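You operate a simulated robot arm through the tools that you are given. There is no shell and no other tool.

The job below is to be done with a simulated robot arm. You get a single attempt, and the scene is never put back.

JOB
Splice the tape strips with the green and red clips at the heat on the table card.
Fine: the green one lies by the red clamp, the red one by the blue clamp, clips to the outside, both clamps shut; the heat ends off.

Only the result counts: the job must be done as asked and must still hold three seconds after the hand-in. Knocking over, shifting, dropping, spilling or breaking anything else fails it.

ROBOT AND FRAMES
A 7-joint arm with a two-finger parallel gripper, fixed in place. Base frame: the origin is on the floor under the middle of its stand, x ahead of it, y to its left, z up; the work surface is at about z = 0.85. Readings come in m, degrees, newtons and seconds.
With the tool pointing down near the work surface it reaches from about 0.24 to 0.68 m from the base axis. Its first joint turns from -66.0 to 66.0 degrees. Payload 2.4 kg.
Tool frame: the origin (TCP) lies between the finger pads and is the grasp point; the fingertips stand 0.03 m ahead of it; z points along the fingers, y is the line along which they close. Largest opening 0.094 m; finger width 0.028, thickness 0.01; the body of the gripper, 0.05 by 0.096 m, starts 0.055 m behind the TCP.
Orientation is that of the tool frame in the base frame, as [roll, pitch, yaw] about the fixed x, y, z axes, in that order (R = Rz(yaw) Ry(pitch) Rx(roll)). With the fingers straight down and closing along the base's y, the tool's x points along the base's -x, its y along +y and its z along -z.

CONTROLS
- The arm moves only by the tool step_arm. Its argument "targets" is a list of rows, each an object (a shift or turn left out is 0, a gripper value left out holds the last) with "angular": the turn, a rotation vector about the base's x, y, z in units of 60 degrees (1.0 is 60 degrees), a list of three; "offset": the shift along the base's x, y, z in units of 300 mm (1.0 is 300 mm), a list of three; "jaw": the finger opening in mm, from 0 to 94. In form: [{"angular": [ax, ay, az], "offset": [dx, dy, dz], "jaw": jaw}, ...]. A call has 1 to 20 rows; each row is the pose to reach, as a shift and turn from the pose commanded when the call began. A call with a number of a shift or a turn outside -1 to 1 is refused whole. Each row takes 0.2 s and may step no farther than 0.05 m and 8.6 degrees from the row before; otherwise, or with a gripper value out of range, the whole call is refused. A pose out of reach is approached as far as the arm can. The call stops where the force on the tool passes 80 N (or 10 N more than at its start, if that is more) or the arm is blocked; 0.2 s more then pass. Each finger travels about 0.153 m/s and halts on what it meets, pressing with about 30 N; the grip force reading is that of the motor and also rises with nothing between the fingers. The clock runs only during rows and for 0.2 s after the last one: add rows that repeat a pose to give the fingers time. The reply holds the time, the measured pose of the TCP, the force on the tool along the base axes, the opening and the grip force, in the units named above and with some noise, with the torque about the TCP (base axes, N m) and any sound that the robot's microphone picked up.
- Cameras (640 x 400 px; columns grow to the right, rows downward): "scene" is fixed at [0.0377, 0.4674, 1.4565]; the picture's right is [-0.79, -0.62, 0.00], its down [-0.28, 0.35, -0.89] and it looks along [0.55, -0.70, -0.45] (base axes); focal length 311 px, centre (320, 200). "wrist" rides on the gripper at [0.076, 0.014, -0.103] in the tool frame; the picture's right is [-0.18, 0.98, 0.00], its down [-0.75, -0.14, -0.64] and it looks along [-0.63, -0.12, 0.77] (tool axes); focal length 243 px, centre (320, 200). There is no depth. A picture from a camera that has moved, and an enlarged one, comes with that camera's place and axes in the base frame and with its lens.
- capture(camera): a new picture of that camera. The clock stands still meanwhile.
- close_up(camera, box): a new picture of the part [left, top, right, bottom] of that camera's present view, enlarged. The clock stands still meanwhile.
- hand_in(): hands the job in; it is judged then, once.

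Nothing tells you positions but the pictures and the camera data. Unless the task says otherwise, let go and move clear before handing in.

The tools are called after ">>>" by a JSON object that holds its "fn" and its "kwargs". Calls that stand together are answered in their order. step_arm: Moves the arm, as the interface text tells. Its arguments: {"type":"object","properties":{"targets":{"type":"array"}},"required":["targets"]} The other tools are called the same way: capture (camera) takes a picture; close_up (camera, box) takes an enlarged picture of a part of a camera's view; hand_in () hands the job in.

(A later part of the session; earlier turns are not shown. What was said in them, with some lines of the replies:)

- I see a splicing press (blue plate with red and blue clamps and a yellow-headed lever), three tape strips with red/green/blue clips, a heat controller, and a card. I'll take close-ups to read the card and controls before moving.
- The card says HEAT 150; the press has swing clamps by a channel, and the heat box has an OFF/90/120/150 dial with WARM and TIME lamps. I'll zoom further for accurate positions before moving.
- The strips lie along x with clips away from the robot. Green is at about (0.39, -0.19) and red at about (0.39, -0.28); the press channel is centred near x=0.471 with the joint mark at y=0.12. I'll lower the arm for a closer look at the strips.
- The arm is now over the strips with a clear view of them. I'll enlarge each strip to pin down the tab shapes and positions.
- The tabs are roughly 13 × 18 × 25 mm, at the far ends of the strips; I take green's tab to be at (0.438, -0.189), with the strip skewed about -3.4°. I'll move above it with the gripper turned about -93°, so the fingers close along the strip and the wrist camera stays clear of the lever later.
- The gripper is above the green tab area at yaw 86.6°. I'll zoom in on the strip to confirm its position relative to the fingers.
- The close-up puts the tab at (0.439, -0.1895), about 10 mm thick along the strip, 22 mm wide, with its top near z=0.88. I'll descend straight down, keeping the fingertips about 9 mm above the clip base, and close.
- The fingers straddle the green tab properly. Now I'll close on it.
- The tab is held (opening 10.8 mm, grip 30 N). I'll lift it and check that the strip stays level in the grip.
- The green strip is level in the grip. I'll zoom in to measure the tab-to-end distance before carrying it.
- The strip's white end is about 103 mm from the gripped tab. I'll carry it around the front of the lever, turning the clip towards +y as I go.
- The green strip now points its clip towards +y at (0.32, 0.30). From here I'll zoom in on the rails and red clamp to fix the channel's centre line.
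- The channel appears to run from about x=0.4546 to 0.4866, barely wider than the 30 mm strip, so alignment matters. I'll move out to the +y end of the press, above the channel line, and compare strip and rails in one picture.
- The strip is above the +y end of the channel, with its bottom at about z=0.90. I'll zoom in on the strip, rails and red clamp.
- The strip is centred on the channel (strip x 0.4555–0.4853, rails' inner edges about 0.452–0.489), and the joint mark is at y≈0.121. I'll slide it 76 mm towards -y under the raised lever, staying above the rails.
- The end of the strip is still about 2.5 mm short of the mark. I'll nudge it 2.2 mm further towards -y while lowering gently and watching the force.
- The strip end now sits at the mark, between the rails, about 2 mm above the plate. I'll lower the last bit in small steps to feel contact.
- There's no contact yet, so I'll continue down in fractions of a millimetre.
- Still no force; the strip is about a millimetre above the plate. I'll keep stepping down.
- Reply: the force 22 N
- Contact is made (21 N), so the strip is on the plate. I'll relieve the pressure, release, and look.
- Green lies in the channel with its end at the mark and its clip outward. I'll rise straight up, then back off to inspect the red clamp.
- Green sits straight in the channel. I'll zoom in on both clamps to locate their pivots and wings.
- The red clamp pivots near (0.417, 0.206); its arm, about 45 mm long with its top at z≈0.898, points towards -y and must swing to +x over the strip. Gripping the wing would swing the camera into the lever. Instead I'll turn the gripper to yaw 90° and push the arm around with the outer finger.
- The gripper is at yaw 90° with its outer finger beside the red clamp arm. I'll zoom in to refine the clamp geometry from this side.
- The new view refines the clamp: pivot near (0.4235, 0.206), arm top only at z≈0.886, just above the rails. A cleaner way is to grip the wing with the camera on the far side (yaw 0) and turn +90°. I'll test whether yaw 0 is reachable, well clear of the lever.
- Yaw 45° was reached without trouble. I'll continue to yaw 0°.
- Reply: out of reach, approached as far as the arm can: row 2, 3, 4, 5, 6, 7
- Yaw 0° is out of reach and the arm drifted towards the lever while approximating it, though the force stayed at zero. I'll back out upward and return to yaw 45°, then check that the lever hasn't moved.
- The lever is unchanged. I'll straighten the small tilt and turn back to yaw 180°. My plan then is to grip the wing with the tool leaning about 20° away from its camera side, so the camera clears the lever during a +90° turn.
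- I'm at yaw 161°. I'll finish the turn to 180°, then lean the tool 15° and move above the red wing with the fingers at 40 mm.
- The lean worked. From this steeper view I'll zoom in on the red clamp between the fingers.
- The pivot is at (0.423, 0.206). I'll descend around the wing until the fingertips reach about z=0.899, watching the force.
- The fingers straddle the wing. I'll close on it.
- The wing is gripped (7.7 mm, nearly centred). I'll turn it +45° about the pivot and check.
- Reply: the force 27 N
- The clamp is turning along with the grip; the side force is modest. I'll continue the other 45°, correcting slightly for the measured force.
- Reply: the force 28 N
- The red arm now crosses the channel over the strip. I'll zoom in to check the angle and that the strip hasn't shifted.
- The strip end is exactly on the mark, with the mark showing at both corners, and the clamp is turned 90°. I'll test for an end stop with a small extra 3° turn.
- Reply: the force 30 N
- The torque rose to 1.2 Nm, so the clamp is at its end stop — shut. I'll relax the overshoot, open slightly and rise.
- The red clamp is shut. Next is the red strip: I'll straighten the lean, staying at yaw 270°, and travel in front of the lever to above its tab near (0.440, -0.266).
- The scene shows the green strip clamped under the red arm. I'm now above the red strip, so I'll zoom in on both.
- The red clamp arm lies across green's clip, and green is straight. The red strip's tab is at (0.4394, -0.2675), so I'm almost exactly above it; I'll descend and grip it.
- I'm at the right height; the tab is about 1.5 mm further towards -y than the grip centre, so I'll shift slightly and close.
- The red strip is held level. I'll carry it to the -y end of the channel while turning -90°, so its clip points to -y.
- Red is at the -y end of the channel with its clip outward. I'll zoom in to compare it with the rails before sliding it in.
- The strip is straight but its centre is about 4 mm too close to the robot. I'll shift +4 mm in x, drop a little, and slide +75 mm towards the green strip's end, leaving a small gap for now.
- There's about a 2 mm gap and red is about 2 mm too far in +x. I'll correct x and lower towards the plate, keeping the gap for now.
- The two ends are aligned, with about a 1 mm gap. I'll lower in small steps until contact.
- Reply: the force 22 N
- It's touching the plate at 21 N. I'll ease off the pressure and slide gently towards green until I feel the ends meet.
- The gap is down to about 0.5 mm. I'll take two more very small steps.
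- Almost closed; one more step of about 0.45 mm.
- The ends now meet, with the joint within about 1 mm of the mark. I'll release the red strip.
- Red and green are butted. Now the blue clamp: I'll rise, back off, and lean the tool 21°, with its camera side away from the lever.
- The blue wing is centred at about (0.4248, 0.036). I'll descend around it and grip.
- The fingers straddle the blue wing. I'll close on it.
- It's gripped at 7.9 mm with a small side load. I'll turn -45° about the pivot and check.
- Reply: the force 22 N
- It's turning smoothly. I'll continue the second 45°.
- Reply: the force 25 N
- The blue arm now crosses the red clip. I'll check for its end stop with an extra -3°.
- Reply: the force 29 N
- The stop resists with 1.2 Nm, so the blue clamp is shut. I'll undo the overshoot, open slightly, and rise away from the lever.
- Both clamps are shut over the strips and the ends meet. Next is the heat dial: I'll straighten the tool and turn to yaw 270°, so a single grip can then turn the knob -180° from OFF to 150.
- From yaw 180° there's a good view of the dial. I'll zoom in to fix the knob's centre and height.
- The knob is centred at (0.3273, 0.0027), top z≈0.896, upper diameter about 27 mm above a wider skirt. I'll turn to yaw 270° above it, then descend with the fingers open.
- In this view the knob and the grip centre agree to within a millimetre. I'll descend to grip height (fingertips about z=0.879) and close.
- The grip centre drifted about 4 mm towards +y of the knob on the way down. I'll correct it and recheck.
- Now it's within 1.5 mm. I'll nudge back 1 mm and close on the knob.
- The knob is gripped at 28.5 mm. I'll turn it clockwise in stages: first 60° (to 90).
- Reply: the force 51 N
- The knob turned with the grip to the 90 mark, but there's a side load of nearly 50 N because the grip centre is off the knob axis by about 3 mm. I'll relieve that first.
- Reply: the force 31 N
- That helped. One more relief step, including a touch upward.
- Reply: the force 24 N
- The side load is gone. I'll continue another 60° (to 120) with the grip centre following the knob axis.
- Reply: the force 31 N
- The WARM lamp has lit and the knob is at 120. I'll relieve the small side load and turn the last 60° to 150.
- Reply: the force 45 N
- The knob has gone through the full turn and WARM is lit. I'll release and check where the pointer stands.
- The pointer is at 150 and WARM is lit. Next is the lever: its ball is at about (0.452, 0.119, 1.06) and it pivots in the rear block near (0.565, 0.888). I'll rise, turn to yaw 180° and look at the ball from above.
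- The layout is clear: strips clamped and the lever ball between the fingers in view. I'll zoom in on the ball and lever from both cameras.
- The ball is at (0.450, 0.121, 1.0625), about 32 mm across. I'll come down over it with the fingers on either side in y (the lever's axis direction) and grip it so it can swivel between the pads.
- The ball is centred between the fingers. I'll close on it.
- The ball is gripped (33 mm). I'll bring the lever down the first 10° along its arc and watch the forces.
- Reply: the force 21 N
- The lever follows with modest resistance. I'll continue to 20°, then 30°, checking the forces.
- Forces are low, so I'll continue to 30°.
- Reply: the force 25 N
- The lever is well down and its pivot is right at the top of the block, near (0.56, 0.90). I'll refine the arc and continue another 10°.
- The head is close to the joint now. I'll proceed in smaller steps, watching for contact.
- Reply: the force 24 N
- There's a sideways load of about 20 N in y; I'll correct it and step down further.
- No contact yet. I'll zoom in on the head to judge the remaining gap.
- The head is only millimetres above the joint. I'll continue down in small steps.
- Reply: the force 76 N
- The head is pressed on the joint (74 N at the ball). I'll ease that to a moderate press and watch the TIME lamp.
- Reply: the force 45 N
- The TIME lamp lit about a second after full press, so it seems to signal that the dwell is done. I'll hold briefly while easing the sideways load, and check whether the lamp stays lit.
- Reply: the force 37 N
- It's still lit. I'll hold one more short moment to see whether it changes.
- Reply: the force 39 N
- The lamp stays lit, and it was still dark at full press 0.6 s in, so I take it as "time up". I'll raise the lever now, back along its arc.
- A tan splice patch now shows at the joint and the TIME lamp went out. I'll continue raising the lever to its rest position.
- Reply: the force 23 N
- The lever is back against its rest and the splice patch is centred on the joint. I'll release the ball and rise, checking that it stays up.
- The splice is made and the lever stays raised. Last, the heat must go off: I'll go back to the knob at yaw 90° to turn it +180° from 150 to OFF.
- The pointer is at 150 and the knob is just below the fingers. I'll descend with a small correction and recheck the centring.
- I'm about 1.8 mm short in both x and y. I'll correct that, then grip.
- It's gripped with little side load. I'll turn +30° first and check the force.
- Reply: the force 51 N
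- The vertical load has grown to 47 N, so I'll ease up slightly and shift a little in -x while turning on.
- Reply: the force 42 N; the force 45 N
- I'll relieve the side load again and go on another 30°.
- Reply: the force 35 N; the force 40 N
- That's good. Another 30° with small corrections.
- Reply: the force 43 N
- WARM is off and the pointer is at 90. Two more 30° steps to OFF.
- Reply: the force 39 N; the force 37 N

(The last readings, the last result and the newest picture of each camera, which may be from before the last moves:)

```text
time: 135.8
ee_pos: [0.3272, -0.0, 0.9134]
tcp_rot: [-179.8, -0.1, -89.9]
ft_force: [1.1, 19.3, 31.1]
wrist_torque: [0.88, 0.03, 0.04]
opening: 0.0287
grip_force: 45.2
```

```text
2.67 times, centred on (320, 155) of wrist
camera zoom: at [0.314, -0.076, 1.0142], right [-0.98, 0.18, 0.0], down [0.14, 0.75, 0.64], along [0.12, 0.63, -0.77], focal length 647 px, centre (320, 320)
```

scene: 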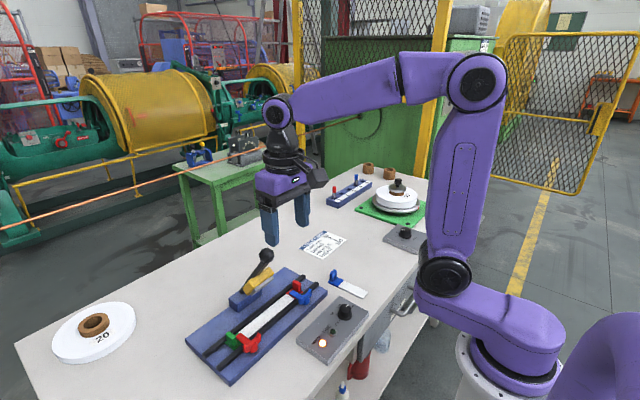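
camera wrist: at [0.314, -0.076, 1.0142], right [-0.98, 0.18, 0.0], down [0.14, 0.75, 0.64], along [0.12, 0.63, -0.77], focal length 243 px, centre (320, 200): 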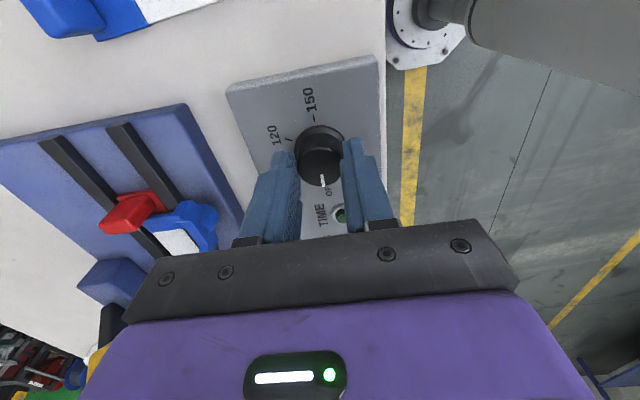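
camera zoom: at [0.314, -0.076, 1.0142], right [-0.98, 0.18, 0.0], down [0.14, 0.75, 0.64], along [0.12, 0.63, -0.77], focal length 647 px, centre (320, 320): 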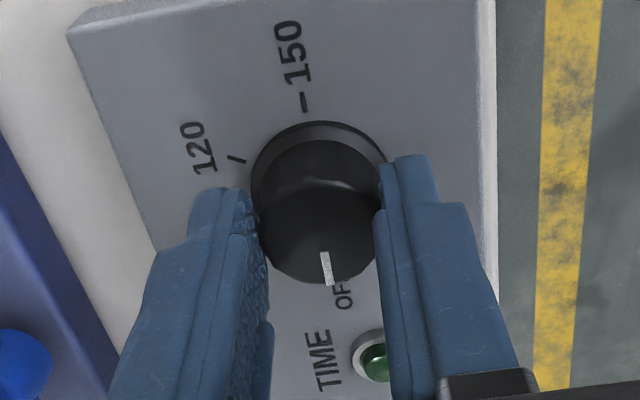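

The pointer is back at OFF. I'll relieve the load, release, rise, and inspect everything.

>>> {"fn": "step_arm", "kwargs": {"targets": [{"offset": [0, 0.003, 0.002]}, {"offset": [0, 0.003, 0.002], "jaw": 34}, {"offset": [0, 0.003, 0.002], "jaw": 50}, {"offset": [0, 0.003, 0.002], "jaw": 60}, {"offset": [0, 0.003, 0.08]}, {"offset": [0, 0.003, 0.2]}, {"offset": [0, 0.003, 0.33]}, {"offset": [0, 0.003, 0.33]}]}}

>>> {"fn": "close_up", "kwargs": {"camera": "scene", "box": [290, 280, 390, 350]}}

>>> {"fn": "capture", "kwargs": {"camera": "scene"}}

>>> {"fn": "close_up", "kwargs": {"camera": "wrist", "box": [240, 60, 420, 180]}}

```text
time: 137.6
ee_pos: [0.3272, 0.002, 1.0123]
tcp_rot: [-179.9, -0.1, -90.1]
ft_force: [-0.1, 0.1, -0.1]
wrist_torque: [-0.02, 0.01, 0.0]
opening: 0.0599
grip_force: 0.0
```

```text
5.71 times, centred on (340, 315) of scene
camera zoom: at [0.0377, 0.4674, 1.4565], right [-0.79, -0.62, 0.0], down [-0.28, 0.35, -0.89], along [0.55, -0.7, -0.45], focal length 1779 px, centre (206, -457)
```

zoom: 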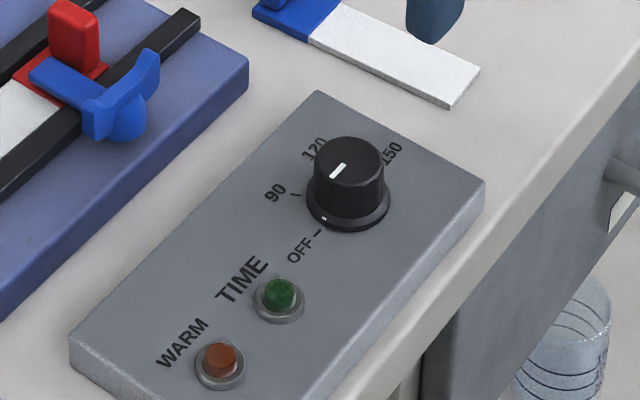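

```text
taken
```

scene: 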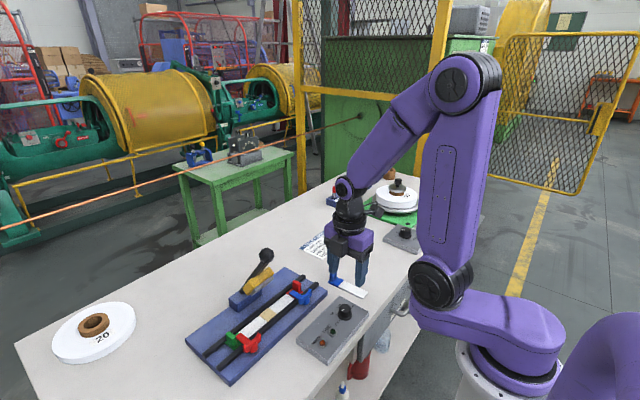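

```text
3.33 times, centred on (330, 120) of wrist
camera zoom: at [0.3141, -0.0736, 1.1136], right [-0.98, 0.19, 0.0], down [0.14, 0.75, 0.64], along [0.12, 0.63, -0.77], focal length 809 px, centre (287, 467)
```

zoom: 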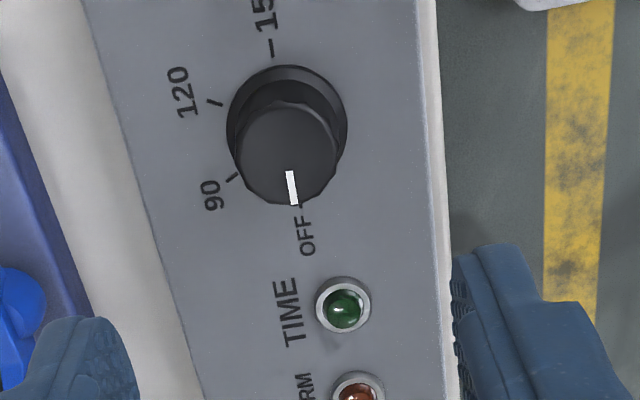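

The dial is at OFF, both lamps are out, and the blue strip and box are where they were. I'll move the arm up and clear, then take a last look at the press.

>>> {"fn": "step_arm", "kwargs": {"targets": [{"offset": [0, -0.05, 0.12]}, {"offset": [0, -0.12, 0.24]}, {"offset": [0, -0.2, 0.36]}, {"offset": [0, -0.28, 0.48]}, {"offset": [0, -0.36, 0.58]}, {"offset": [0, -0.42, 0.66]}, {"offset": [0, -0.42, 0.66]}]}}

>>> {"fn": "capture", "kwargs": {"camera": "scene"}}

>>> {"fn": "close_up", "kwargs": {"camera": "scene", "box": [190, 240, 350, 370]}}

>>> {"fn": "close_up", "kwargs": {"camera": "scene", "box": [230, 275, 320, 350]}}

```text
time: 139.2
ee_pos: [0.3287, -0.1249, 1.2107]
tcp_rot: [-179.9, -0.1, -89.9]
ft_force: [0.0, 0.1, 0.6]
wrist_torque: [0.01, -0.05, 0.0]
opening: 0.0599
grip_force: 0.0
```

```text
taken
```

scene: 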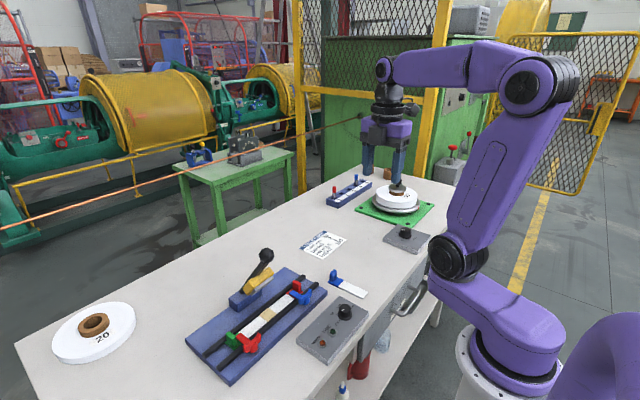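

```text
3.08 times, centred on (270, 305) of scene
camera zoom: at [0.0377, 0.4674, 1.4565], right [-0.79, -0.62, 0.0], down [-0.28, 0.35, -0.89], along [0.55, -0.7, -0.45], focal length 958 px, centre (474, -123)
```

zoom: 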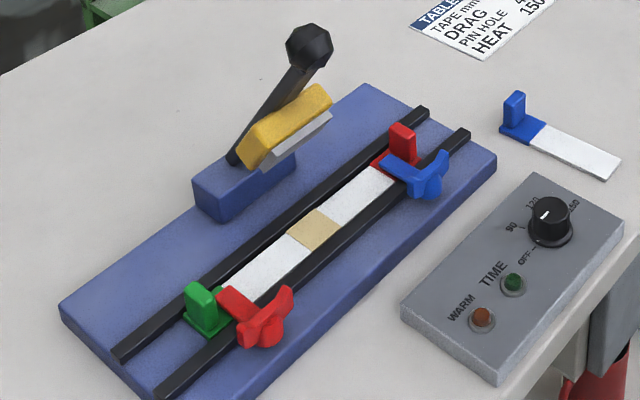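

```text
5.33 times, centred on (275, 312) of scene
camera zoom: at [0.0377, 0.4674, 1.4565], right [-0.79, -0.62, 0.0], down [-0.28, 0.35, -0.89], along [0.55, -0.7, -0.45], focal length 1660 px, centre (560, -400)
```

zoom: 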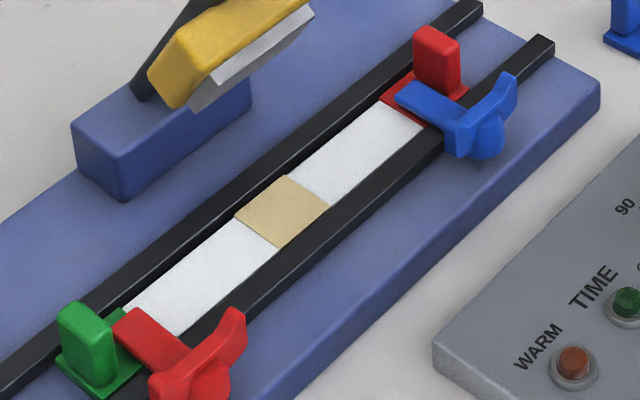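

All of it checks out: green lies under the red clamp and red under the blue clamp, clips outward, both clamps shut and the splice made at 150. The lever is up, the dial is at OFF, and the arm is clear. Handing in.

>>> {"fn": "hand_in", "kwargs": {}}

```text
The job is handed in.
```

The job is handed in: the green and red strips are spliced at 150, the heat on the table card. No verdict came back with the hand-in, so this is what I saw in the last pictures.

- **Strips:** green lies by the red clamp and red by the blue clamp, both with clips to the outside. Their ends meet within about 1 mm of the press mark.
- **Clamps:** both are shut. I turned each until it met its end stop.
- **Splice:** a tan patch covers the joint. I pressed for about 2.5 s and took the TIME lamp to mean the time was up. It lit 0.6 to 1.4 s into the press, so I held roughly a second or two longer than that.
- **Heat and lever:** the dial is back at OFF with both lamps out, and the lever is raised at its rest.
- **Other items:** the blue strip and the heat box look unmoved, and I saw nothing else disturbed. The arm is clear.

While I was testing a gripper angle that turned out to be out of reach, the arm drifted close to the lever. The force stayed near zero and the lever hadn't moved.
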